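You operate a simulated robot arm through the tools that you are given. There is no shell and no other tool.

Carry out the task below with a simulated robot arm. There is one attempt and no reset: what you move stays moved.

Task
Try the purple sample in both rings, then sort it into the Pass or Hold tray.
Fine: Pass tray if the Go ring goes through and the No-go ring stops, else Hold tray. Both slides end back; the other samples stay.
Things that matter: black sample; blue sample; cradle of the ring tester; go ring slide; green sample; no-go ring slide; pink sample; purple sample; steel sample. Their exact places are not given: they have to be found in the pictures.

Only the result counts: the job must be done as asked and must still hold three seconds after the hand-in. Knocking over, shifting, dropping, spilling or breaking anything else fails it.

Robot
A 6-joint arm with a two-finger gripper on a trunk, on a base that drives. Base frame: it is fixed to the floor where the robot stands at the start and does not move with it; the origin is under the middle of the robot, x ahead of it, y to its left, z up; the surface under the hand at the start is at about z = 1.056. Lengths are in m, angles in degrees, forces in N, time in s.
Its first joint turns from -166.0 to 166.0 degrees. Places, roughly: cradle of the ring tester [0.3, 0.3, 0.9]; go ring slide [0.3, 0.4, 0.9]; no-go ring slide [0.3, 0.2, 0.9]. Payload 3.43 kg.
The tool frame sits at the grasp point between the pads (the TCP): z along the fingers, y along the line on which they close. The tips reach 0.02 m beyond it. The gripper opens to 0.19 m. The gripper's body begins 0.248 m behind the TCP.
Orientation is that of the tool frame in the base frame, as a unit quaternion [x, y, z, w]. With the fingers straight down and closing along the base's y, the tool's x points along the base's -x, its y along +y and its z along -z.

Tools
- The arm moves only by the tool move_arm. Its argument "motion" is a list of rows, each a list of 6 numbers: the shift along the tool's x, y, z in units of 50 mm (1.0 is 50 mm), then the turn, a rotation vector about the tool's x, y, z in units of 4 degrees (1.0 is 4 degrees). In form: [[dx, dy, dz, ax, ay, az], ...]. A call has 1 to 20 rows; each row shifts and turns the commanded pose from where the row before left it, along the tool's axes as they then stand. "jaw" is the finger opening in m, from 0 to 0.19, set as the call begins (left out, the last holds). A call with a number of a shift or a turn outside -1 to 1 is refused whole. Rows are played at 5 a second. More than 0.05 m and 8.6 degrees between two rows, or a gripper value outside its range, and nothing of the call is played. Where a pose cannot be reached the arm comes as near as it can. A force on the tool above 70 N (or 10 N above the force at the start of the call, whichever is more), or a blocked arm, ends the call early, and 0.2 s more pass. Each finger travels about 0.153 m/s and halts on what it meets, pressing with about 40 N; the grip force reading is that of the motor and also rises with nothing between the fingers. The clock runs only during rows and for 0.2 s after the last one: add rows that do not move to give the fingers time. The reply holds the time, the measured pose of the TCP, the force on the tool along the base axes, the opening and the grip force, in the units named above and with some noise, with the torque about the TCP (base axes, N m) and any sound that the robot's microphone picked up.
- Cameras (640 x 400 px; columns grow to the right, rows downward): "scene" is now at [0.0619, 0.1681, 1.6237]; the picture's right is [-0.42, -0.91, 0.00], its down [-0.68, 0.32, -0.66] and it looks along [0.60, -0.28, -0.75] (base axes); focal length 290 px, centre (320, 200). "wrist" rides on the gripper at [0.07, -0.008, -0.288] in the tool frame; the picture's right is [0.12, 0.99, 0.00], its down [-0.96, 0.12, -0.25] and it looks along [-0.25, 0.03, 0.97] (tool axes); focal length 261 px, centre (320, 200).
- camera(camera): a new picture of that camera. It takes no simulated time.
- lift_body(by): slides the trunk up (or, below 0, down) by that many m; the arm and the scene camera ride with it, the base frame stays. It gives what a move gives, with no picture.
- steer(legs): drives the robot by 1 to 6 legs, each [ahead, turn to the left] in m and degrees, along the robot's own axes; the way and the turn of a leg run together, so that a leg with both is an arc; at most 1.5 m and 180 degrees a leg. The arm and the cameras ride along, it lands a little off, and it stops where it bumps. It gives what a move gives.
- head_to(pan, tilt): turns the head with the scene camera to pan (to the left, within 120 degrees either way) and tilt (down, from -29 to 69), counted from straight ahead of the robot. It gives what a move gives.
- locate(camera, pixels): there is no depth. For up to 12 entries [column, row, z] of the newest picture of that camera ("zoom" is the newest enlarged one), the place [x, y] in the base frame at which the ray of that pixel passes the height z, good to about 0.002 m, but the place of the scene camera against the robot may be out by one fixed shift of up to 0.018 m in any direction. It takes no simulated time.
- close_up(camera, box): a new picture of the part [left, top, right, bottom] of that camera's present view, enlarged. It takes no simulated time.
- hand_in(): hands the job in; it is judged then, once.

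Unless the task says otherwise, let go and move clear before handing in.

The tools are called after "Request:" as name(argument=value, ...) on one line, values as JSON. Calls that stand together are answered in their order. move_arm: Moves the arm, as the interface text tells. Its arguments: {"type":"object","properties":{"motion":{"type":"array","items":{"type":"array","items":{"type":"number"}}},"jaw":{"type":"number"}},"required":["motion"]} The other tools are called the same way: lift_body (by) slides the trunk up or down; steer (legs) drives the base; head_to (pan, tilt) turns the head that bears the scene camera; camera (camera) takes a picture; locate (camera, pixels) gives the place at which the rays of pixels pass given heights; close_up (camera, box) takes an enlarged picture of a part of a camera's view; hand_in () hands the job in.

At the start:

```text
clock: 0.0
position: [0.609, 0.1336, 1.277]
ee_rot: [-0.001, 1.0, 0.0, 0.0]
force: [-0.4, -0.4, -0.2]
ft_torque: [-0.04, 0.0, 0.0]
finger_gap: 0.1901
gripper_force: 0.0
trunk travel left (down, up): [-0.2, 0.24]
robot x, y, heading: [-0.0027, -0.0046, -0.0]
head pan, tilt: [-24.9, 48.9]
```

scene: 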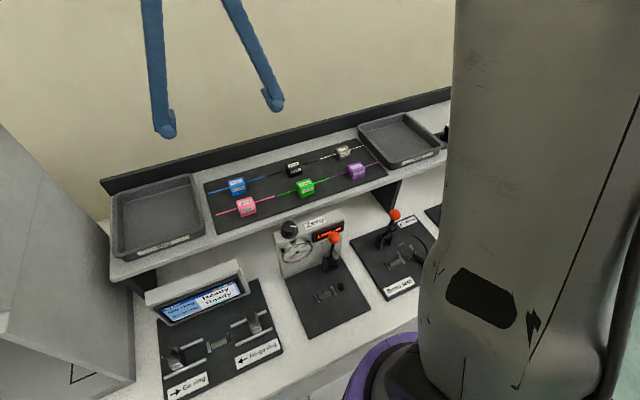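
wrist: 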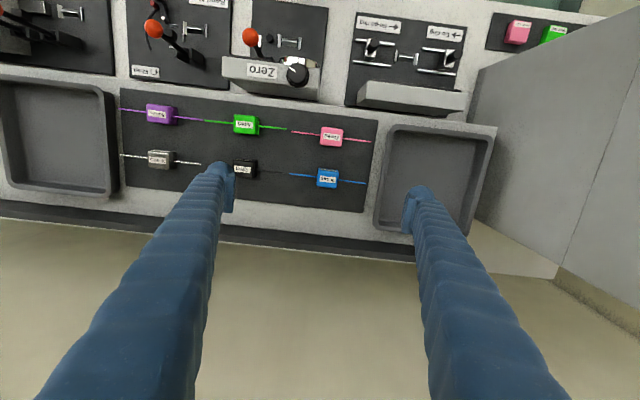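

The scene picture shows the ring tester at about (215,335) with its screen and two slides, the samples on a shelf, with the purple one at (356,171), and trays at (155,215) and (400,140). I'll enlarge those parts before moving.

Request:
close_up(camera="scene", box=[130, 250, 300, 400])

Request:
close_up(camera="scene", box=[100, 100, 460, 260])

Request:
close_up(camera="wrist", box=[0, 60, 520, 240])

Request:
close_up(camera="wrist", box=[330, 0, 500, 120])

```text
2.67 times, centred on (215, 325) of scene
```

zoom: 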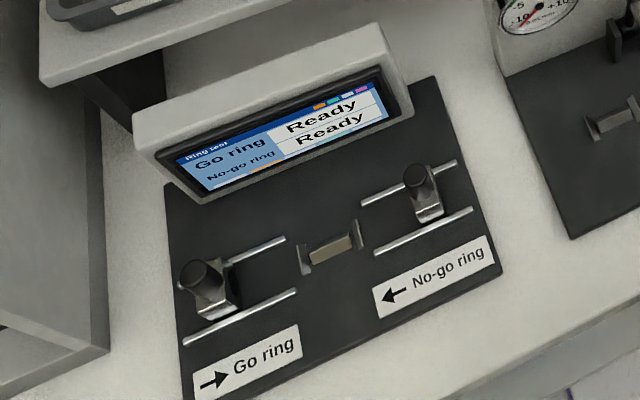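

```text
1.78 times, centred on (280, 180) of scene
```

zoom: 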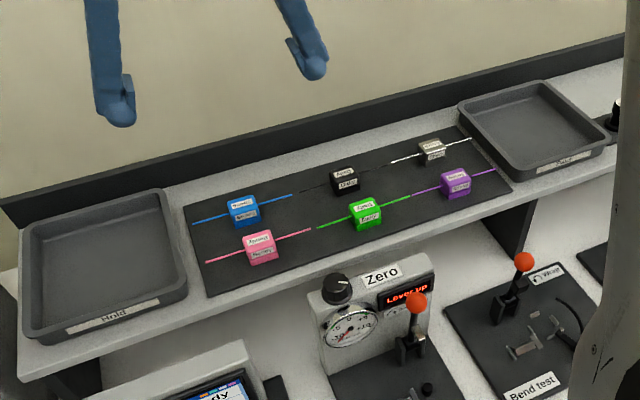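

```text
1.23 times, centred on (260, 150) of wrist
```

zoom: 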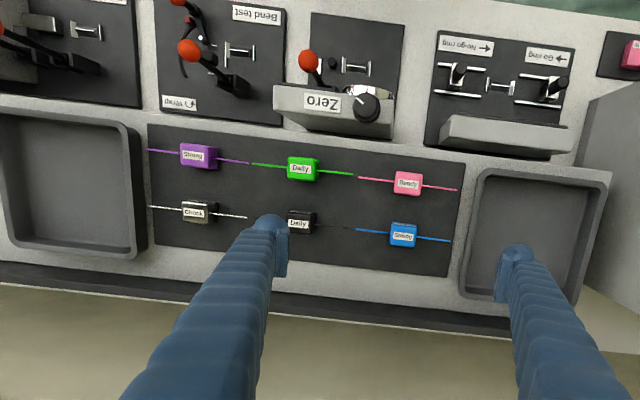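

```text
3.33 times, centred on (415, 60) of wrist
```

zoom: 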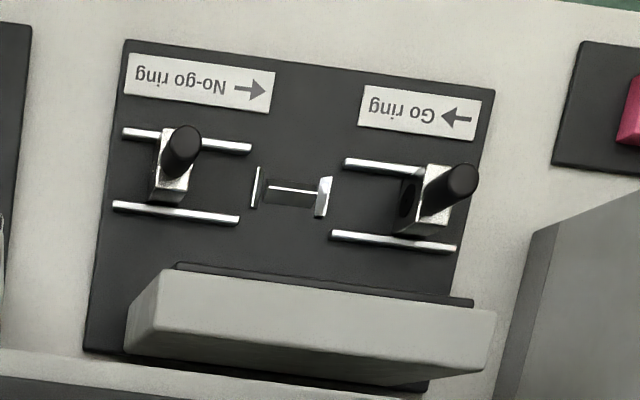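

The purple sample is a thin rod with a labelled block, and the Go ring slide is at the left end of the cradle and the No-go at the right. I'll enlarge the tray labels, the purple sample and the tester, and locate the key pixels.

Request:
close_up(camera="scene", box=[330, 100, 460, 200])

Request:
locate(camera="scene", pixels=[[356, 171, 1.08], [400, 140, 1.06], [155, 215, 1.06], [305, 187, 1.08], [343, 152, 1.08]])

Request:
locate(camera="wrist", pixels=[[160, 113, 1.08], [245, 124, 1.08], [158, 158, 1.08], [60, 138, 1.06], [435, 180, 1.06], [408, 57, 0.93], [450, 48, 0.95], [377, 45, 0.95]])

Request:
close_up(camera="wrist", box=[90, 80, 250, 180])

```text
4.00 times, centred on (395, 150) of scene
```

zoom: 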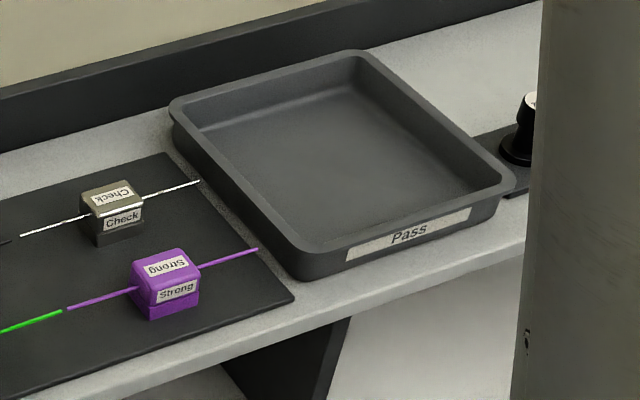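

```text
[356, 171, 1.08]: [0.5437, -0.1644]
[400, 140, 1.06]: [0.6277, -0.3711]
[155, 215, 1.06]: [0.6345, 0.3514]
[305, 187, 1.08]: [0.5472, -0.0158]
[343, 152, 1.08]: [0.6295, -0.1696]
```

```text
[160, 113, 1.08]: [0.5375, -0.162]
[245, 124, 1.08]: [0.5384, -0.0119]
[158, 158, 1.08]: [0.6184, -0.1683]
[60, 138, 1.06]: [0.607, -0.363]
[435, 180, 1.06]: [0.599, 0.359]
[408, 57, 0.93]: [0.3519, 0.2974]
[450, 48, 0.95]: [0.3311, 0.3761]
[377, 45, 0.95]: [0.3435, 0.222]
```

```text
4.00 times, centred on (170, 130) of wrist
```

zoom: 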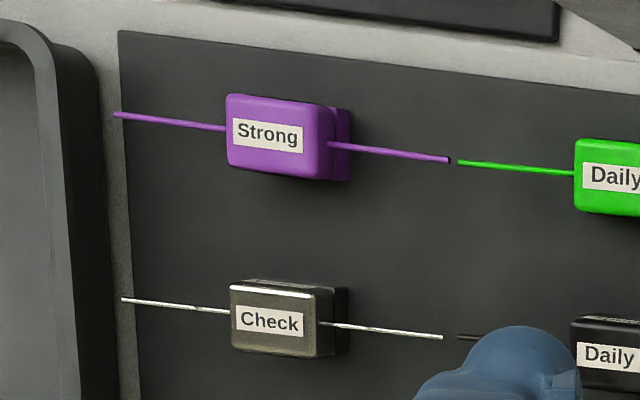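

The right-hand tray reads "Pass" and the left-hand one "Hold". The purple sample "Strong" is near (0.54, -0.163), with its rod along y. I'll bring the hand over it for a closer look and turn the head towards the tester.

Request:
move_arm(motion=[[0.1725, -0.7425, 0, 0, 0, 0], [0.1725, -0.7425, 0, 0, 0, 0], [0.1725, -0.7425, 0, 0, 0, 0], [0.1725, -0.7425, 0, 0, 0, 0], [0.1725, -0.7425, 0, 0, 0, 0], [0.1725, -0.7425, 0, 0, 0, 0], [0.1725, -0.7425, 0, 0, 0, 0], [0.1725, -0.7425, 0, 0, 0, 0], [0, 0, 0, 0, 0, 0]], jaw=0.08)

Request:
head_to(pan=26, tilt=66)

Request:
camera(camera="wrist")

Request:
camera(camera="scene")

```text
clock: 2.0
position: [0.5411, -0.1626, 1.2806]
ee_rot: [-0.001, 1.0, 0.0, 0.0]
force: [0.1, -0.2, -0.2]
ft_torque: [0.1, 0.0, -0.01]
finger_gap: 0.08
gripper_force: 0.0
trunk travel left (down, up): [-0.2, 0.24]
robot x, y, heading: [-0.0019, -0.0025, -0.1]
head pan, tilt: [-24.9, 48.9]
```

```text
clock: 3.2
position: [0.5395, -0.1617, 1.2812]
ee_rot: [-0.001, 1.0, 0.0, 0.0]
force: [0.9, -0.1, 0.5]
ft_torque: [-0.01, -0.04, -0.02]
finger_gap: 0.0799
gripper_force: 0.1
trunk travel left (down, up): [-0.2, 0.24]
robot x, y, heading: [-0.0028, -0.0059, -0.0]
head pan, tilt: [26.0, 66.0]
```

```text
taken
```

wrist: 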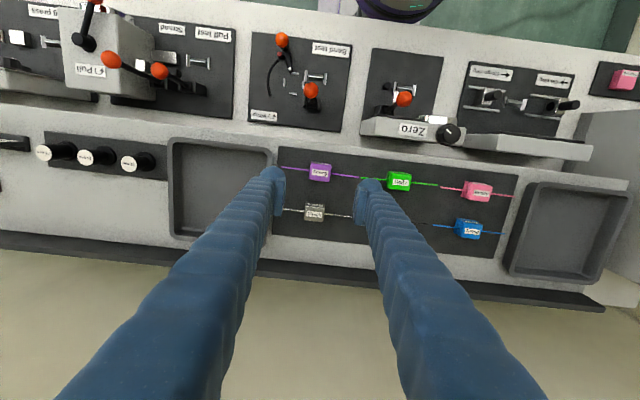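

```text
taken
```

scene: 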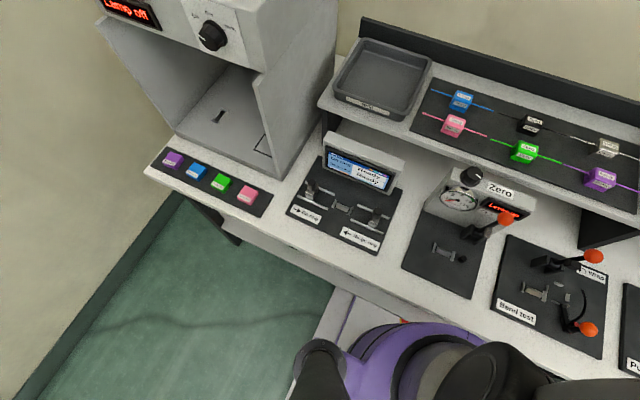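

The purple block is now near the middle of the wrist view, at (320,172). I'll locate it and enlarge both views of it and of the tester.

Request:
locate(camera="wrist", pixels=[[320, 172, 1.08], [320, 172, 1.1], [398, 181, 1.08], [314, 212, 1.08]])

Request:
close_up(camera="wrist", box=[270, 140, 370, 240])

Request:
close_up(camera="scene", box=[280, 120, 420, 260])

Request:
close_up(camera="scene", box=[540, 110, 640, 220])

Request:
locate(camera="scene", pixels=[[343, 207, 0.93], [312, 188, 0.95], [376, 215, 0.95], [600, 178, 1.08]])

```text
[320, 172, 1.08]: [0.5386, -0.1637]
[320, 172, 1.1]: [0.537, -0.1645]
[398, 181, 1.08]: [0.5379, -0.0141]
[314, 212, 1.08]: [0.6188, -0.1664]
```

```text
4.00 times, centred on (320, 190) of wrist
```

zoom: 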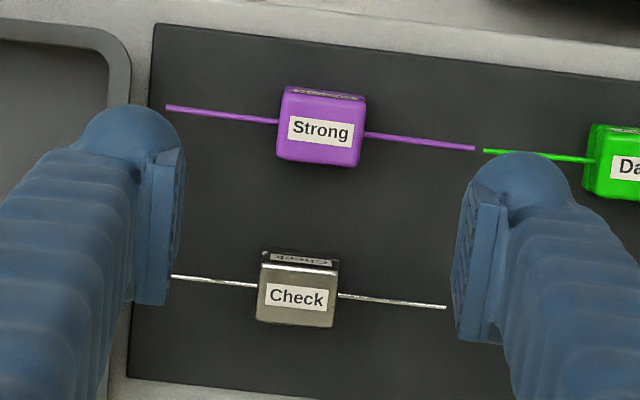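

```text
2.86 times, centred on (350, 190) of scene
```

zoom: 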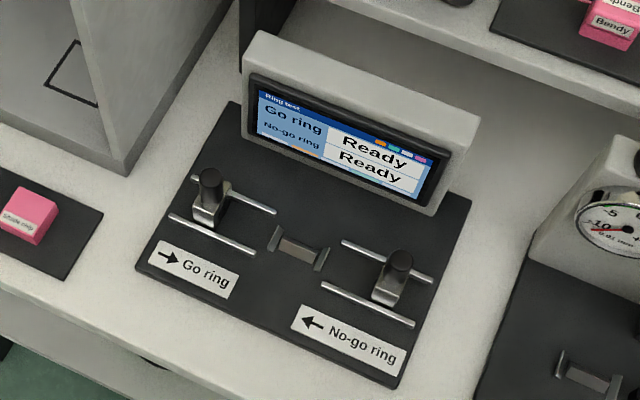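

```text
3.64 times, centred on (590, 165) of scene
```

zoom: 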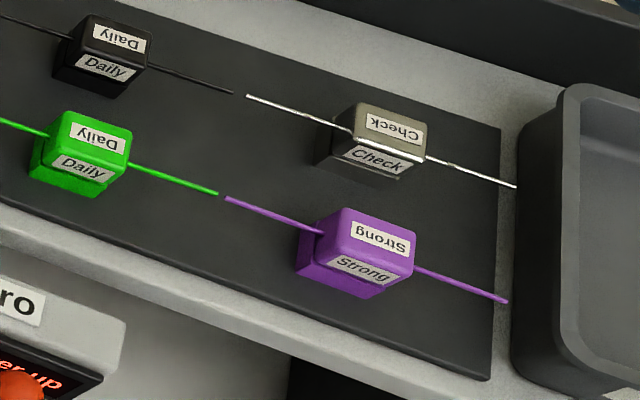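

```text
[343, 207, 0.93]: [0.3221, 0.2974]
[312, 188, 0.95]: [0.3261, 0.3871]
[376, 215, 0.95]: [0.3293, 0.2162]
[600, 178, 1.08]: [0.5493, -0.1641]
```

The scene camera reads about 0.011 m further in x than the wrist camera does for the purple block (0.549 against 0.538). I also need to know where the grey cabinet left of the tester stands, so I'll locate its edges before bringing the wrist over the cradle.

Request:
locate(camera="scene", pixels=[[268, 183, 0.9], [288, 180, 0.9], [258, 75, 1.3], [258, 75, 1.2], [330, 20, 1.3], [322, 103, 1.06], [318, 210, 0.9], [640, 370, 0.9], [145, 172, 0.9]])

Request:
close_up(camera="scene", box=[90, 0, 350, 220])

```text
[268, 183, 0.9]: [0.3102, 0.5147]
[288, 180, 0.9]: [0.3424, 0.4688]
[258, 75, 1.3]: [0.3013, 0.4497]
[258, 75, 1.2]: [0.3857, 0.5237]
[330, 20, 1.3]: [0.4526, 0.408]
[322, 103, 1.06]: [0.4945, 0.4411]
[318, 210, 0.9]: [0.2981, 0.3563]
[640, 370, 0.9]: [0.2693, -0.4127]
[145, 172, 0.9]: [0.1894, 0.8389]
```

```text
1.82 times, centred on (220, 110) of scene
```

zoom: 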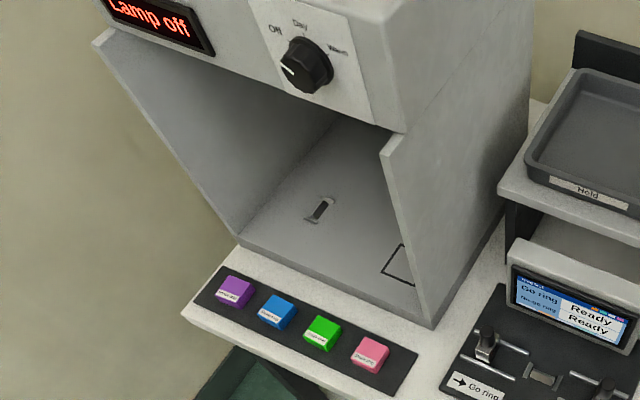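

The cabinet's side panel stands at about y = 0.465, so the hand should close along x near the tester, with the wrist camera on the -y side. I'll turn the tool by -90 degrees about its own z here, clear of everything.

Request:
move_arm(motion=[[0, 0, 0, 0, 0, -1], [0, 0, 0, 0, 0, -1], [0, 0, 0, 0, 0, -1], [0, 0, 0, 0, 0, -1], [0, 0, 0, 0, 0, -1], [0, 0, 0, 0, 0, -1], [0, 0, 0, 0, 0, -1], [0, 0, 0, 0, 0, -1], [0, 0, 0, 0, 0, -1], [0, 0, 0, 0, 0, -1], [0, 0, 0, 0, 0, -1], [0, 0, 0, 0, 0, -1], [0, 0, 0, 0, 0, -1], [0, 0, 0, 0, 0, -1], [0, 0, 0, 0, 0, -1], [0, 0, 0, 0, 0, -1], [0, 0, 0, 0, 0, -1], [0, 0, 0, 0, 0, -1], [0, 0, 0, 0, 0, -1], [0, 0, 0, 0, 0, -1]])

Request:
move_arm(motion=[[0, 0, 0, 0, 0, -1], [0, 0, 0, 0, 0, -1], [0, 0, 0, 0, 0, -0.5], [0, 0, 0, 0, 0, 0]])

Request:
camera(camera="wrist")

```text
clock: 7.4
position: [0.5408, -0.1628, 1.2781]
ee_rot: [-0.644, 0.765, -0.001, 0.0]
force: [1.3, 0.0, -0.7]
ft_torque: [0.02, 0.02, -0.01]
finger_gap: 0.0801
gripper_force: 0.1
trunk travel left (down, up): [-0.2, 0.24]
robot x, y, heading: [-0.0002, -0.001, -0.2]
head pan, tilt: [26.0, 66.0]
```

```text
clock: 8.4
position: [0.5396, -0.1626, 1.2784]
ee_rot: [0.708, -0.706, 0.0, 0.0]
force: [0.8, 0.1, -0.5]
ft_torque: [0.01, 0.0, -0.01]
finger_gap: 0.0798
gripper_force: 0.1
trunk travel left (down, up): [-0.2, 0.24]
robot x, y, heading: [0.0028, -0.0027, 0.2]
head pan, tilt: [26.0, 66.0]
```

```text
taken
```

wrist: 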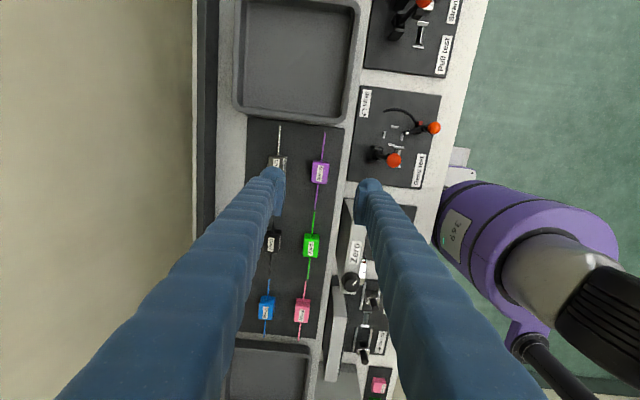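

The tool is turned and the hand now closes along x. I'll move to above the cradle, near (0.335, 0.30), still high, to inspect it from the wrist.

Request:
move_arm(motion=[[-0.767, 0.342, 0, 0, 0, 0], [-0.767, 0.342, 0, 0, 0, 0], [-0.767, 0.342, 0, 0, 0, 0], [-0.767, 0.342, 0, 0, 0, 0], [-0.767, 0.342, 0, 0, 0, 0], [-0.767, 0.342, 0, 0, 0, 0], [-0.767, 0.342, 0, 0, 0, 0], [-0.767, 0.342, 0, 0, 0, 0], [-0.767, 0.342, 0, 0, 0, 0], [-0.767, 0.342, 0, 0, 0, 0], [-0.767, 0.342, 0, 0, 0, 0], [-0.767, 0.342, 0, 0, 0, 0], [0, 0, 0.8, 0, 0, 0], [0, 0, 0.8, 0, 0, 0], [0, 0, 0, 0, 0, 0]])

Request:
camera(camera="wrist")

Request:
camera(camera="scene")

```text
clock: 11.6
position: [0.3391, 0.2979, 1.1989]
ee_rot: [-0.705, 0.709, 0.001, 0.006]
force: [0.9, -0.3, 0.0]
ft_torque: [0.0, 0.0, 0.01]
finger_gap: 0.08
gripper_force: 0.0
trunk travel left (down, up): [-0.2, 0.24]
robot x, y, heading: [-0.0006, -0.0026, -0.2]
head pan, tilt: [26.0, 66.0]
```

```text
taken
```

wrist: 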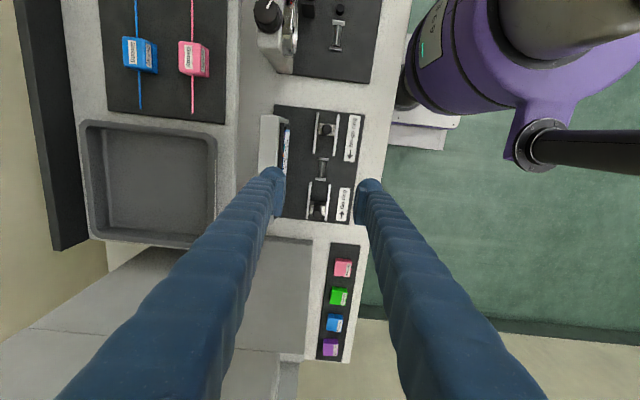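

```text
taken
```

scene: 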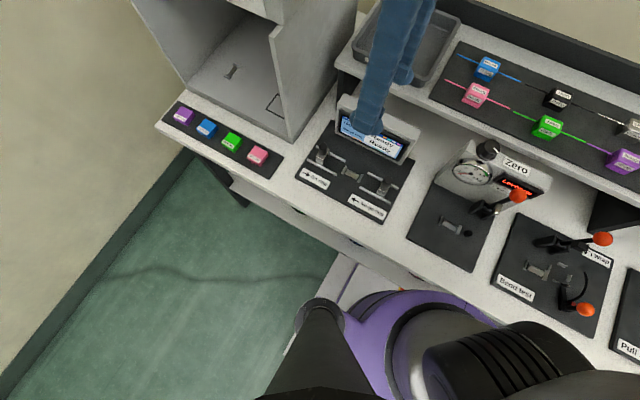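

The cradle shows at about (322,168) in the wrist view with its two slides above and below. I'll enlarge that part and locate its features.

Request:
close_up(camera="wrist", box=[260, 100, 380, 230])

Request:
close_up(camera="scene", box=[290, 100, 420, 230])

Request:
locate(camera="wrist", pixels=[[322, 168, 0.93], [318, 207, 0.95], [325, 128, 0.95], [280, 107, 0.9], [364, 115, 0.9], [354, 223, 0.9]])

```text
3.08 times, centred on (320, 165) of wrist
```

zoom: 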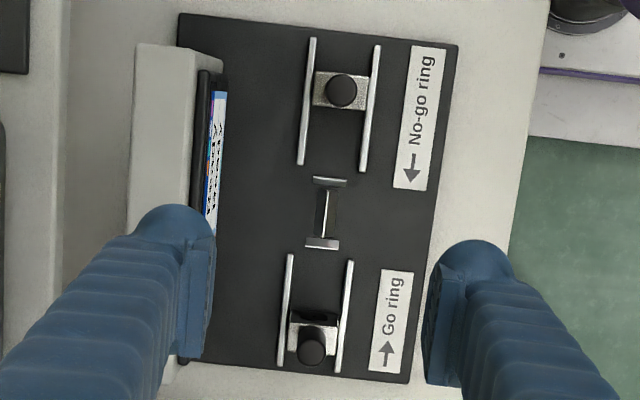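

```text
3.08 times, centred on (355, 165) of scene
```

zoom: 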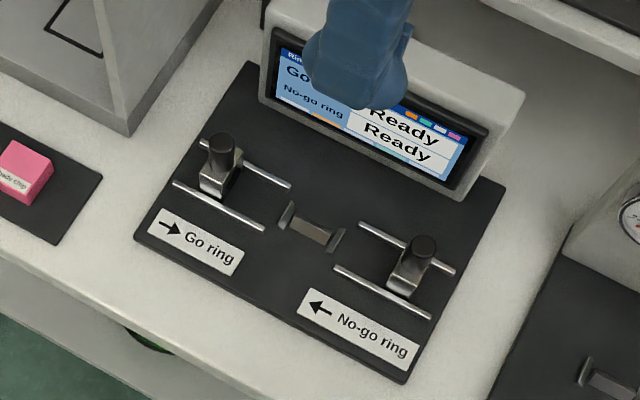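

```text
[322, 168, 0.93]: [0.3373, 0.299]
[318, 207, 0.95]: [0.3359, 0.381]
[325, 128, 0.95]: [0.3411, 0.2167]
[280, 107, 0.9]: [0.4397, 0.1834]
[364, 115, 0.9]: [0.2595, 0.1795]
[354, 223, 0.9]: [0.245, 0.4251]
```

The cradle sits at about (0.337, 0.299) with two end plates and a bar between. I need clearance figures for the screen housing, so I'll locate its edges in the wrist view at several heights.

Request:
close_up(camera="wrist", box=[290, 140, 350, 190])

Request:
locate(camera="wrist", pixels=[[289, 130, 0.92], [289, 130, 0.95], [283, 130, 1.0], [263, 115, 1.0], [263, 115, 1.03], [322, 159, 0.93], [321, 179, 0.93], [322, 159, 0.91], [321, 179, 0.91]])

Request:
locate(camera="scene", pixels=[[345, 97, 1.0], [345, 97, 1.03], [418, 140, 1.0], [418, 140, 1.03], [340, 130, 0.92]])

```text
8.00 times, centred on (320, 165) of wrist
```

zoom: 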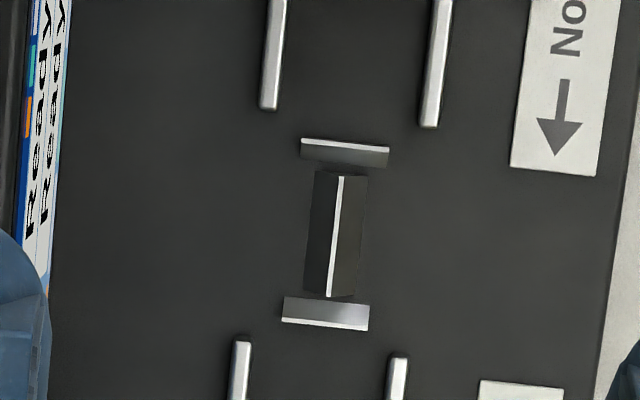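

```text
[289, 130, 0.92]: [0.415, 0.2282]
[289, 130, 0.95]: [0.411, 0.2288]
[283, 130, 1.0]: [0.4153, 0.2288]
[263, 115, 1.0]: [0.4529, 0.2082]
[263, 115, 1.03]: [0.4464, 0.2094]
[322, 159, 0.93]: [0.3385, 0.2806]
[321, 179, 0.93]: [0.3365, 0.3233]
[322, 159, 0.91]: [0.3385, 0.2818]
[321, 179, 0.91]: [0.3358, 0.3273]
```

```text
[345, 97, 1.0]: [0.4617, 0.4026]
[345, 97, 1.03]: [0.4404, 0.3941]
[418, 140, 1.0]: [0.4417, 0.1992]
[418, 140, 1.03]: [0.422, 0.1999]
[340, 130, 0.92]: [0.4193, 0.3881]
```

The 8x view shows the cradle as a short bar between sloped end plates, and comparing the two wrist views puts the tester plate nearer z = 0.855. The housing front is at x ≈ 0.41, so I can lower the hand safely to get a closer and more accurate look.

Request:
move_arm(motion=[[0, 0, 0.7, 0, 0, 0], [0, 0, 0.7, 0, 0, 0], [0, 0, 0.7, 0, 0, 0], [0, 0, 0.7, 0, 0, 0], [0, 0, 0.7, 0, 0, 0], [0, 0, 0, 0, 0, 0], [0, 0, 0, 0, 0, 0]], jaw=0.12)

Request:
camera(camera="wrist")

Request:
close_up(camera="wrist", box=[240, 100, 400, 240])

Request:
camera(camera="scene")

```text
clock: 13.2
position: [0.3351, 0.2965, 1.0233]
ee_rot: [0.707, -0.707, -0.002, 0.001]
force: [0.8, -0.7, 0.2]
ft_torque: [0.04, -0.01, -0.01]
finger_gap: 0.12
gripper_force: 0.1
trunk travel left (down, up): [-0.2, 0.24]
robot x, y, heading: [-0.0002, -0.0034, -0.1]
head pan, tilt: [26.0, 66.0]
```

```text
taken
```

wrist: 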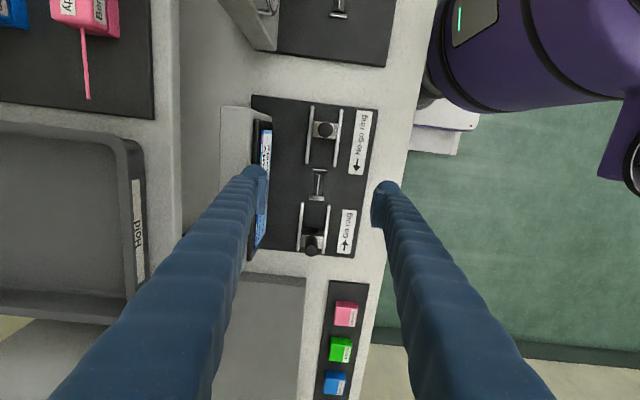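

```text
2.86 times, centred on (320, 170) of wrist
```

zoom: 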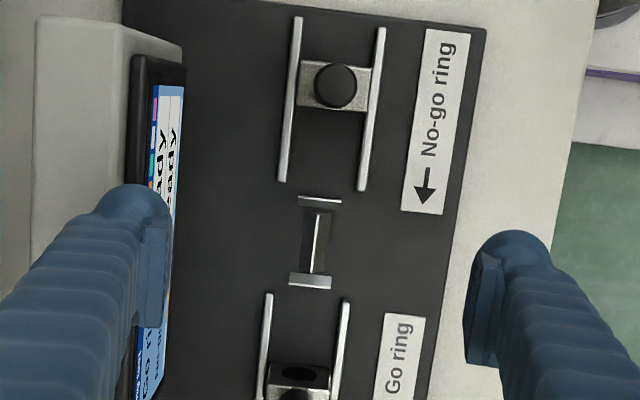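

```text
taken
```

scene: 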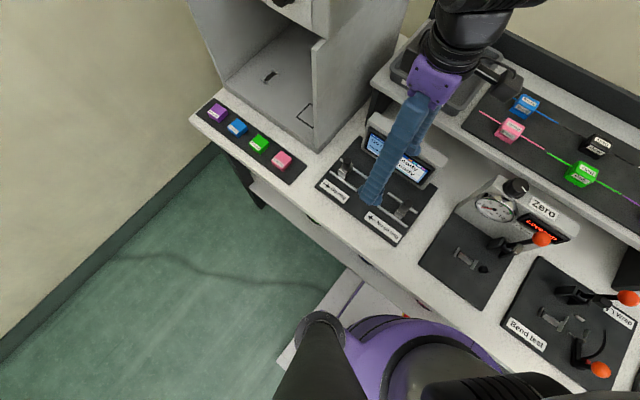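

From z = 1.02 the wrist view shows the cradle at about (318,184) and the knobs at (325,130) and (313,245). I'll locate these at several heights and compare with the previous view to fix the true heights.

Request:
locate(camera="wrist", pixels=[[378, 110, 0.85], [378, 110, 0.87], [378, 110, 0.9], [318, 184, 0.86], [318, 184, 0.88], [318, 184, 0.9], [325, 130, 0.9], [325, 130, 0.93], [313, 247, 0.9], [313, 247, 0.93]])

Request:
close_up(camera="wrist", box=[285, 150, 355, 215])

Request:
close_up(camera="wrist", box=[280, 195, 370, 265])

Request:
close_up(camera="scene", box=[305, 100, 455, 250])

```text
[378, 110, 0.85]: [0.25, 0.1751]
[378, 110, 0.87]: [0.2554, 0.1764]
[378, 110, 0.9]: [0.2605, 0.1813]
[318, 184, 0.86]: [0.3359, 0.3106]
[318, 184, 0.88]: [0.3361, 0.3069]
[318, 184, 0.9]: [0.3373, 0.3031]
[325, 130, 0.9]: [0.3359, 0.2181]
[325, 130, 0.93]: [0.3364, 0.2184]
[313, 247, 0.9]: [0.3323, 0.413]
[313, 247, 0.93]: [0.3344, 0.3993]
```

```text
6.15 times, centred on (320, 182) of wrist
```

zoom: 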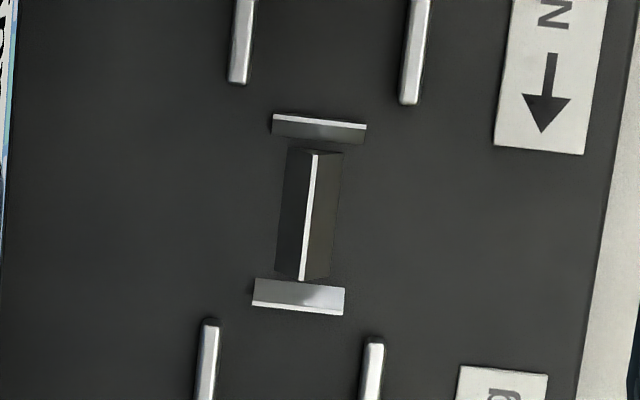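

```text
5.71 times, centred on (325, 230) of wrist
```

zoom: 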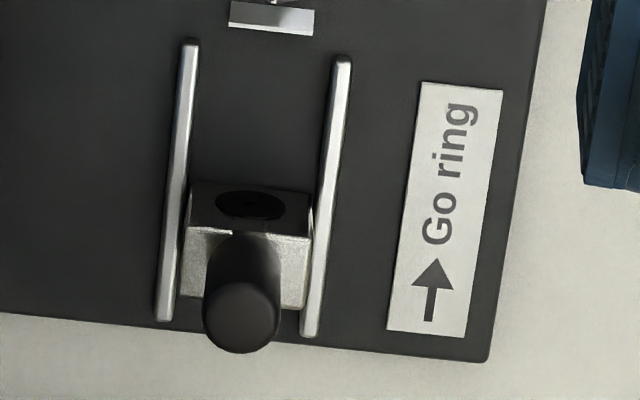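

```text
2.67 times, centred on (380, 175) of scene
```

zoom: 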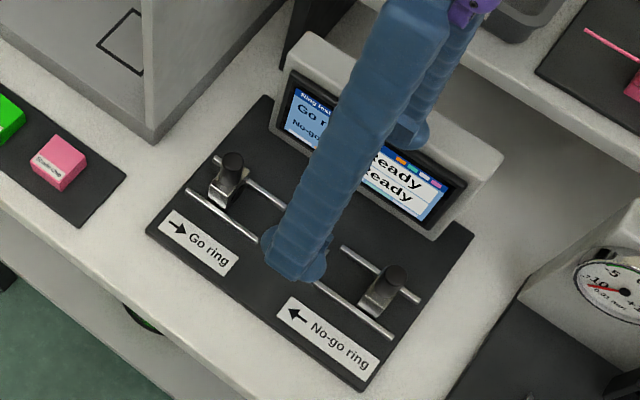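

Rough triangulation puts the cradle at (0.336, 0.305) with its bar near z ≈ 0.885, but the heights are still loose. A view from 0.1 m to the side at the same level will give a proper baseline.

Request:
move_arm(motion=[[0, 0, -0.6, 0, 0, 0], [0.7, 0, 0, 0, 0, 0], [0.7, 0, 0, 0, 0, 0], [0.6, 0, 0, 0, 0, 0], [0, 0, 0, 0, 0, 0], [0, 0, 0, 0, 0, 0], [0, 0, 0, 0, 0, 0]], jaw=0.06)

Request:
camera(camera="wrist")

Request:
close_up(camera="wrist", box=[240, 180, 400, 320])

```text
clock: 14.8
position: [0.3339, 0.1963, 1.0531]
ee_rot: [-0.707, 0.707, 0.0, 0.0]
force: [0.3, -0.1, 0.1]
ft_torque: [0.03, 0.01, 0.02]
finger_gap: 0.06
gripper_force: 0.0
trunk travel left (down, up): [-0.2, 0.24]
robot x, y, heading: [-0.0007, -0.0038, 0.1]
head pan, tilt: [26.0, 66.0]
```

```text
taken
```

wrist: 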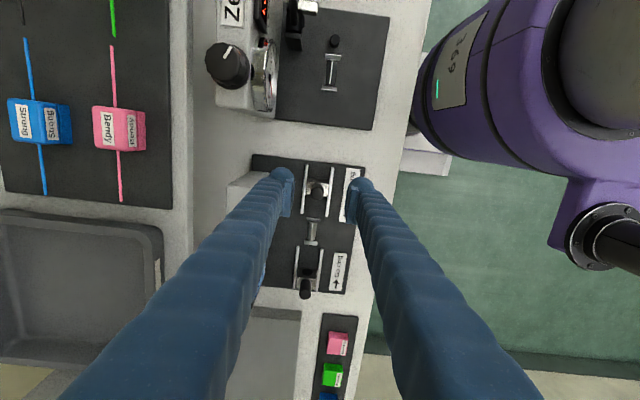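

```text
2.86 times, centred on (320, 250) of wrist
```

zoom: 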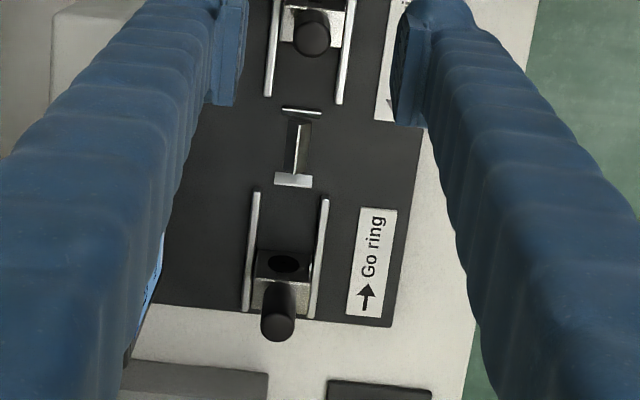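

Triangulating from the two positions puts the cradle's end-plate edges at y ≈ 0.286 and 0.340 with tops near z ≈ 0.87, and the knob tops at z ≈ 0.94 with y ≈ 0.222 and 0.40. I'll lower the empty hand close above the cradle so its image meets the TCP and the remaining error shrinks.

Request:
move_arm(motion=[[-0.8, -0.02, 0, 0, 0, 0], [-0.8, -0.02, 0, 0, 0, 0], [-0.72, -0.01, 0, 0, 0, 0], [0, 0, 0.7, 0, 0, 0], [0, 0, 0.7, 0, 0, 0], [0, 0, 0.6, 0, 0, 0], [0, 0, 0, 0, 0, 0], [0, 0, 0, 0, 0, 0], [0, 0, 0, 0, 0, 0]], jaw=0.08)

Request:
camera(camera="wrist")

Request:
close_up(camera="wrist", box=[260, 140, 380, 240])

Request:
camera(camera="scene")

```text
clock: 16.8
position: [0.3383, 0.3122, 0.9545]
ee_rot: [0.708, -0.707, -0.001, 0.0]
force: [0.9, -0.7, 0.5]
ft_torque: [-0.01, -0.01, 0.01]
finger_gap: 0.0801
gripper_force: 0.1
trunk travel left (down, up): [-0.2, 0.24]
robot x, y, heading: [0.0024, 0.0005, 0.1]
head pan, tilt: [26.0, 66.0]
```

```text
taken
```

wrist: 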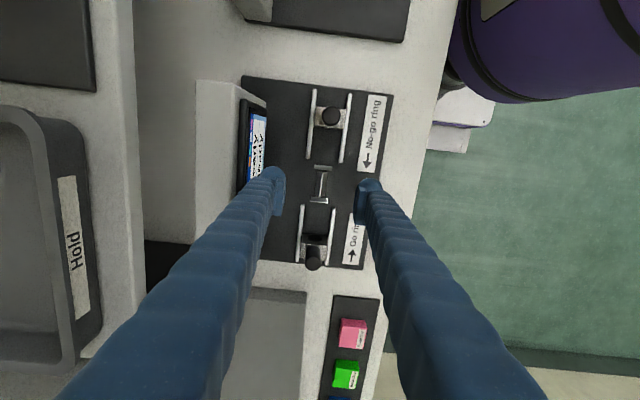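

```text
4.00 times, centred on (320, 190) of wrist
```

zoom: 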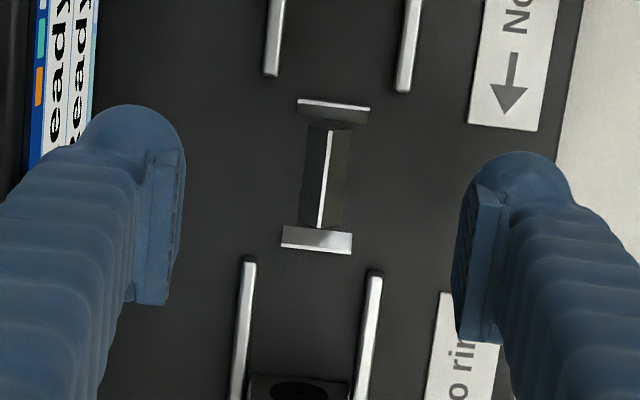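

```text
taken
```

scene: 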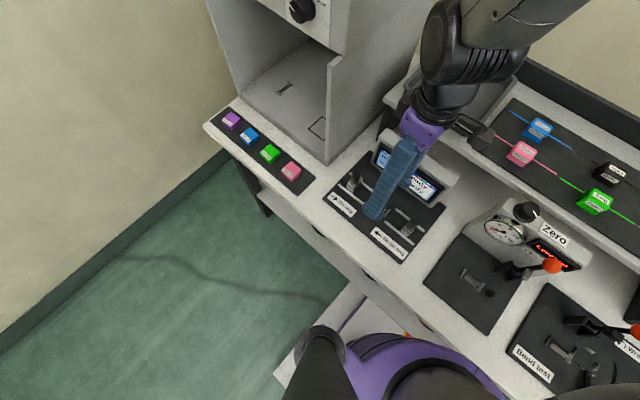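

The cradle's end edges are now at about (323,166) and (319,202), giving a centre of roughly (0.336, 0.315) if the tops are at z ≈ 0.86. I'll go 0.04 m lower, tips still clear, to tighten this.

Request:
move_arm(motion=[[-0.06, 0.04, 0.4, 0, 0, 0], [0, 0, 0.4, 0, 0, 0], [0, 0, 0, 0, 0, 0], [0, 0, 0, 0, 0, 0], [0, 0, 0, 0, 0, 0]])

Request:
close_up(camera="wrist", box=[270, 140, 370, 240])

Request:
close_up(camera="wrist", box=[270, 60, 390, 300])

Request:
close_up(camera="scene", box=[310, 110, 460, 270])

```text
clock: 18.0
position: [0.3361, 0.3131, 0.9136]
ee_rot: [0.708, -0.706, -0.001, 0.0]
force: [-0.2, 0.0, 0.3]
ft_torque: [-0.01, 0.01, -0.03]
finger_gap: 0.0802
gripper_force: 0.0
trunk travel left (down, up): [-0.2, 0.24]
robot x, y, heading: [-0.0006, -0.0018, 0.1]
head pan, tilt: [26.0, 66.0]
```

```text
4.00 times, centred on (320, 190) of wrist
```

zoom: 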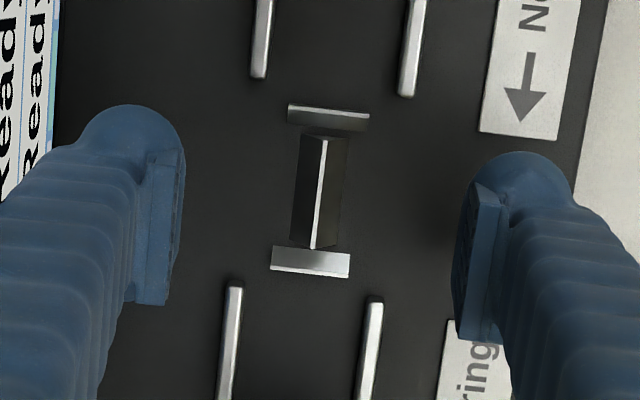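

```text
1.67 times, centred on (330, 180) of wrist
```

zoom: 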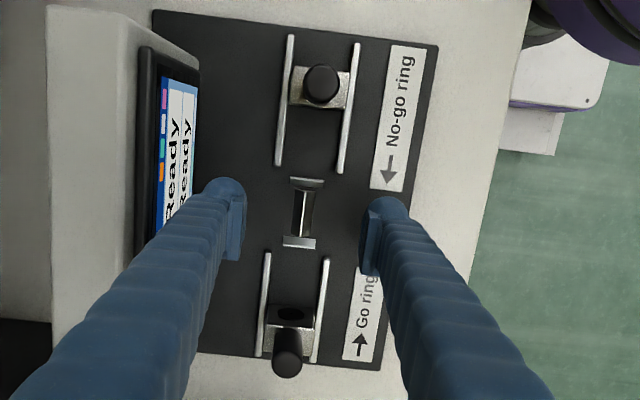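

```text
2.50 times, centred on (385, 190) of scene
```

zoom: 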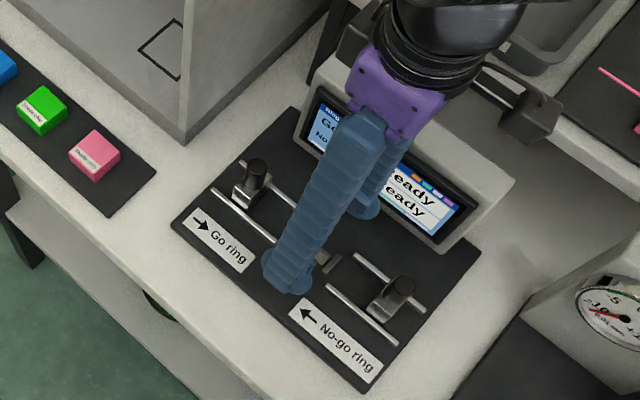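

The close view gives edges at (322,167) and (317,208), so the cradle centre is about (0.336, 0.3145) with plate tops near z ≈ 0.86. The bar reads as a roof-shaped ridge between funnel end plates. Now I'll rise clear and go over to the purple sample.

Request:
move_arm(motion=[[0, 0, -0.9, 0, 0, 0], [0, 0, -0.9, 0, 0, 0], [0, 0, -0.9, 0, 0, 0], [0, 0, -0.9, 0, 0, 0], [0, 0, -0.9, 0, 0, 0], [0, 0, -0.9, 0, 0, 0], [0, 0, -0.5, 0, 0, 0], [0, 0, 0, 0, 0, 0]], jaw=0.06)

Request:
move_arm(motion=[[0.8, -0.34, 0, 0, 0, 0], [0.8, -0.34, 0, 0, 0, 0], [0.8, -0.34, 0, 0, 0, 0], [0.8, -0.34, 0, 0, 0, 0], [0.8, -0.34, 0, 0, 0, 0], [0.8, -0.34, 0, 0, 0, 0], [0.8, -0.34, 0, 0, 0, 0], [0.8, -0.34, 0, 0, 0, 0], [0.8, -0.34, 0, 0, 0, 0], [0.8, -0.34, 0, 0, 0, 0], [0.8, -0.34, 0, 0, 0, 0], [0.72, -0.3, 0, 0, 0, 0], [0, 0, 0, 0, 0, 0]])

Request:
camera(camera="wrist")

Request:
close_up(camera="wrist", box=[260, 120, 380, 240])

```text
clock: 20.0
position: [0.3551, 0.3056, 1.2027]
ee_rot: [-0.69, 0.724, 0.0, -0.008]
force: [0.3, 0.6, 0.2]
ft_torque: [0.0, 0.01, -0.01]
finger_gap: 0.0601
gripper_force: 0.1
trunk travel left (down, up): [-0.2, 0.24]
robot x, y, heading: [0.004, -0.002, -0.3]
head pan, tilt: [26.0, 66.0]
stopped in row 8: the arm was blocked; the commanded pose is now the measured one
```

```text
clock: 22.8
position: [0.5345, -0.1785, 1.2082]
ee_rot: [-0.69, 0.724, 0.0, -0.008]
force: [-0.8, -0.5, -0.1]
ft_torque: [0.04, -0.02, 0.02]
finger_gap: 0.06
gripper_force: 0.1
trunk travel left (down, up): [-0.2, 0.24]
robot x, y, heading: [-0.0041, -0.009, -0.1]
head pan, tilt: [26.0, 66.0]
```

```text
taken
```

wrist: 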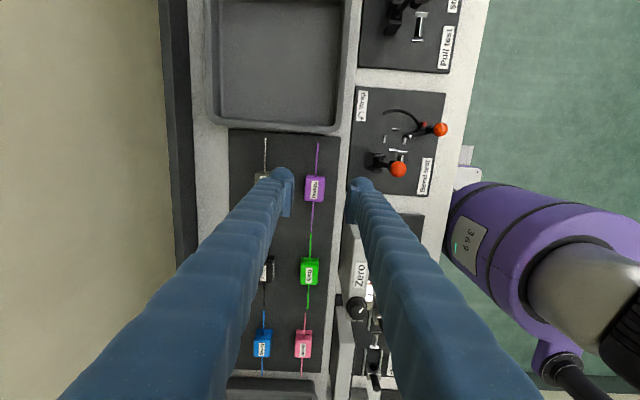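

```text
3.33 times, centred on (320, 180) of wrist
```

zoom: 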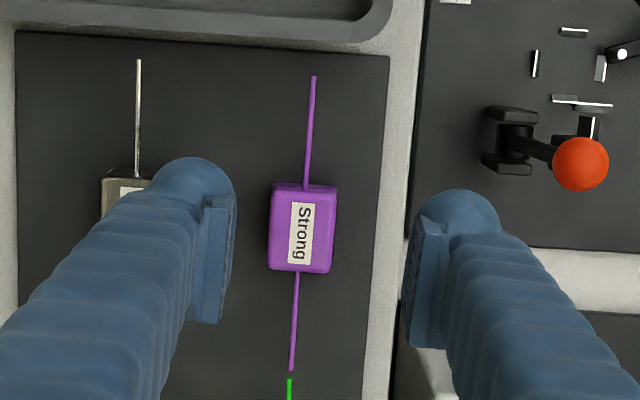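

The block "Strong" now appears at about (315,188) with the rod vertical, and the rise ended blocked with the tool turned by about 2.8 degrees, so near the tester I should stay below z ≈ 1.15. I'll correct the tool's orientation with one small turn and then measure the sample.

Request:
move_arm(motion=[[0, 0, 0, 0.162, -0.162, -0.688], [0, 0, 0, 0, 0, 0], [0, 0, 0, 0, 0, 0]])

Request:
camera(camera="wrist")

Request:
close_up(camera="wrist", box=[260, 120, 380, 240])

Request:
camera(camera="scene")

```text
clock: 23.6
position: [0.534, -0.1792, 1.2068]
ee_rot: [-0.707, 0.707, 0.0, -0.001]
force: [-1.2, 0.5, -0.4]
ft_torque: [-0.02, -0.01, -0.01]
finger_gap: 0.06
gripper_force: 0.1
trunk travel left (down, up): [-0.2, 0.24]
robot x, y, heading: [-0.0011, -0.0031, -0.0]
head pan, tilt: [26.0, 66.0]
```

```text
taken
```

wrist: 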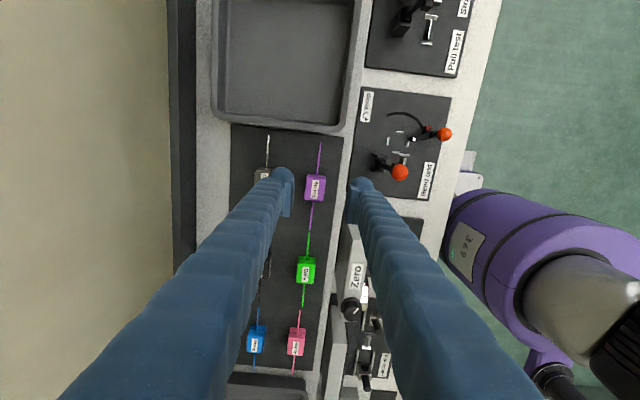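

```text
3.33 times, centred on (320, 180) of wrist
```

zoom: 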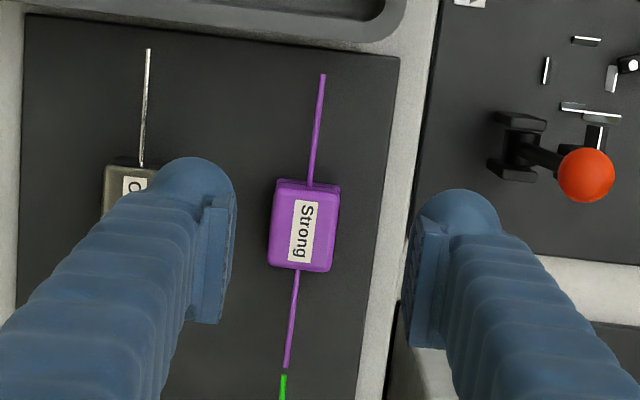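

```text
taken
```

scene: 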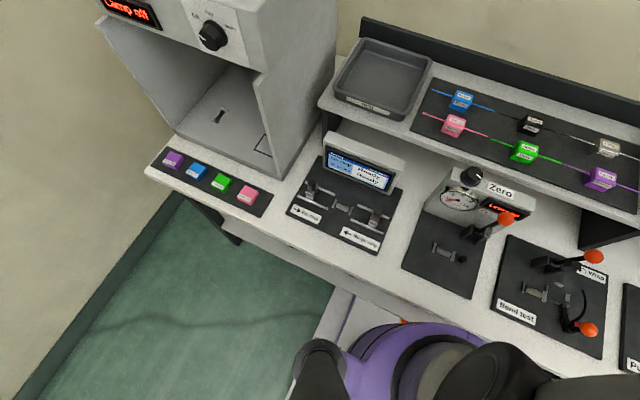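

The rod slope in the picture now matches the tool's own axis (7 degrees of camera roll), so tool and sample are aligned with the base. The block works out at about (0.539, -0.1625); I'll go above it and lower to z ≈ 1.15.

Request:
move_arm(motion=[[-0.34, -0.1, 0, 0, 0, 0], [0, 0, 0.6, 0, 0, 0], [0, 0, 0.54, 0, 0, 0], [0, 0, 0, 0, 0, 0], [0, 0, 0, 0, 0, 0]], jaw=0.065)

Request:
camera(camera="wrist")

Request:
close_up(camera="wrist", box=[260, 120, 380, 270])

Request:
close_up(camera="scene", box=[520, 100, 640, 220])

```text
clock: 24.8
position: [0.5386, -0.1621, 1.1489]
ee_rot: [-0.707, 0.708, 0.001, 0.0]
force: [-0.1, -0.3, 0.3]
ft_torque: [-0.02, 0.02, -0.02]
finger_gap: 0.065
gripper_force: 0.1
trunk travel left (down, up): [-0.2, 0.24]
robot x, y, heading: [-0.0002, -0.004, 0.0]
head pan, tilt: [26.0, 66.0]
```

```text
taken
```

wrist: 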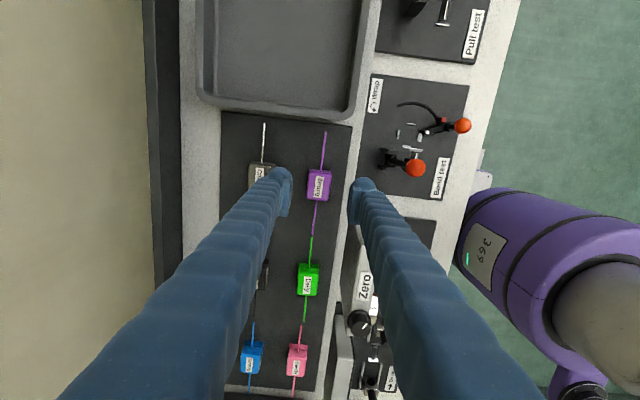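

```text
2.67 times, centred on (320, 195) of wrist
```

zoom: 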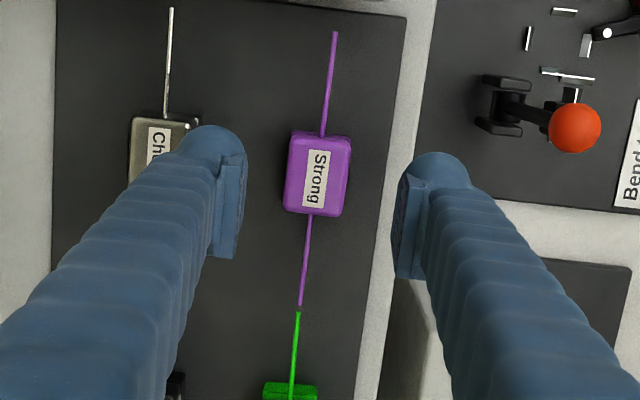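

```text
3.33 times, centred on (580, 160) of scene
```

zoom: 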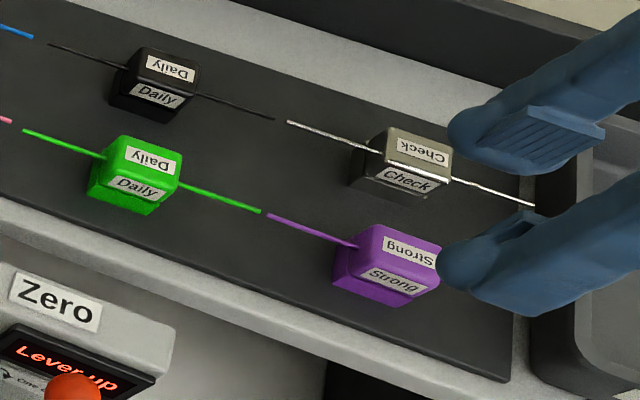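

The block's top centre at (320,186) puts it at about (0.5385, -0.163), right under the TCP. I'll lower straight down to z ≈ 1.09, so the tips stay about 1 cm above the mat, watching the force.

Request:
move_arm(motion=[[0, 0, 0.4, 0, 0, 0], [0, 0, 0.4, 0, 0, 0], [0, 0, 0.2, 0, 0, 0], [0, 0, 0.18, 0, 0, 0], [0, 0, 0, 0, 0, 0], [0, 0, 0, 0, 0, 0]])

Request:
camera(camera="wrist")

Request:
close_up(camera="wrist", box=[260, 120, 380, 270])

Request:
close_up(camera="scene", box=[520, 100, 640, 220])

```text
clock: 26.2
position: [0.5372, -0.1629, 1.0904]
ee_rot: [-0.706, 0.708, 0.001, 0.001]
force: [-0.6, 1.1, -0.1]
ft_torque: [0.0, 0.0, 0.02]
finger_gap: 0.0649
gripper_force: 0.1
trunk travel left (down, up): [-0.2, 0.24]
robot x, y, heading: [0.0017, -0.0007, -0.0]
head pan, tilt: [26.0, 66.0]
```

```text
taken
```

wrist: 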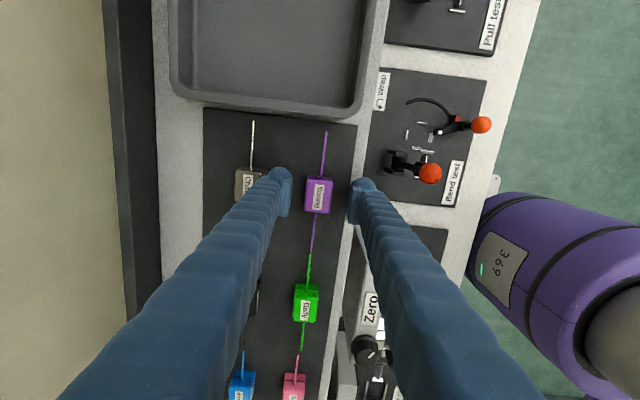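

```text
2.67 times, centred on (320, 195) of wrist
```

zoom: 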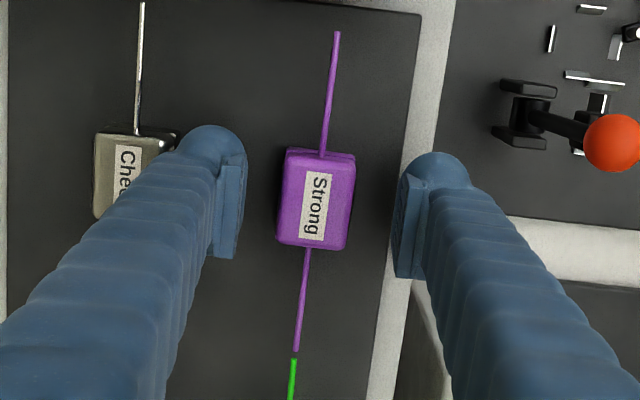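

```text
3.33 times, centred on (580, 160) of scene
```

zoom: 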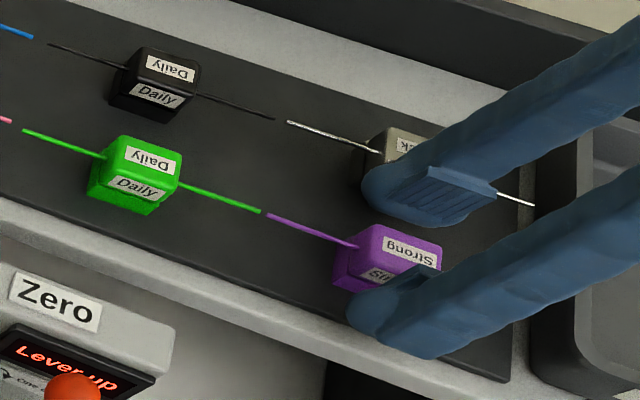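

The block at (319,194) is centred between the fingers, and the rod ends at (326,132) and (311,251) put its middle at y ≈ -0.163. I'll close the fingers on it now.

Request:
move_arm(motion=[[0, 0, 0, 0, 0, 0], [0, 0, 0, 0, 0, 0], [0, 0, 0, 0, 0, 0], [0, 0, 0, 0, 0, 0], [0, 0, 0, 0, 0, 0]], jaw=0.0)

Request:
close_up(camera="wrist", box=[260, 120, 380, 270])

Request:
close_up(camera="scene", box=[520, 100, 640, 220])

```text
clock: 27.4
position: [0.5373, -0.1629, 1.0912]
ee_rot: [-0.706, 0.708, 0.001, 0.001]
force: [0.4, 0.4, 0.0]
ft_torque: [-0.01, 0.02, 0.01]
finger_gap: 0.03
gripper_force: 40.4
trunk travel left (down, up): [-0.2, 0.24]
robot x, y, heading: [-0.0014, 0.0004, -0.0]
head pan, tilt: [26.0, 66.0]
```

```text
2.67 times, centred on (320, 195) of wrist
```

zoom: 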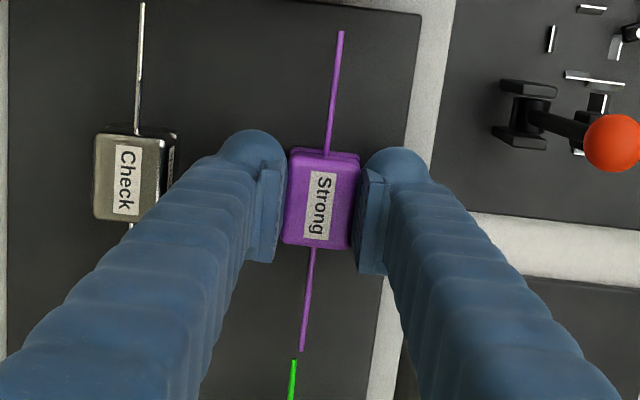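

```text
3.33 times, centred on (580, 160) of scene
```

zoom: 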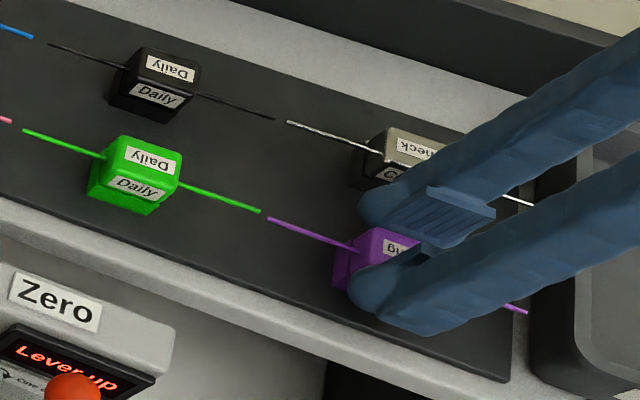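

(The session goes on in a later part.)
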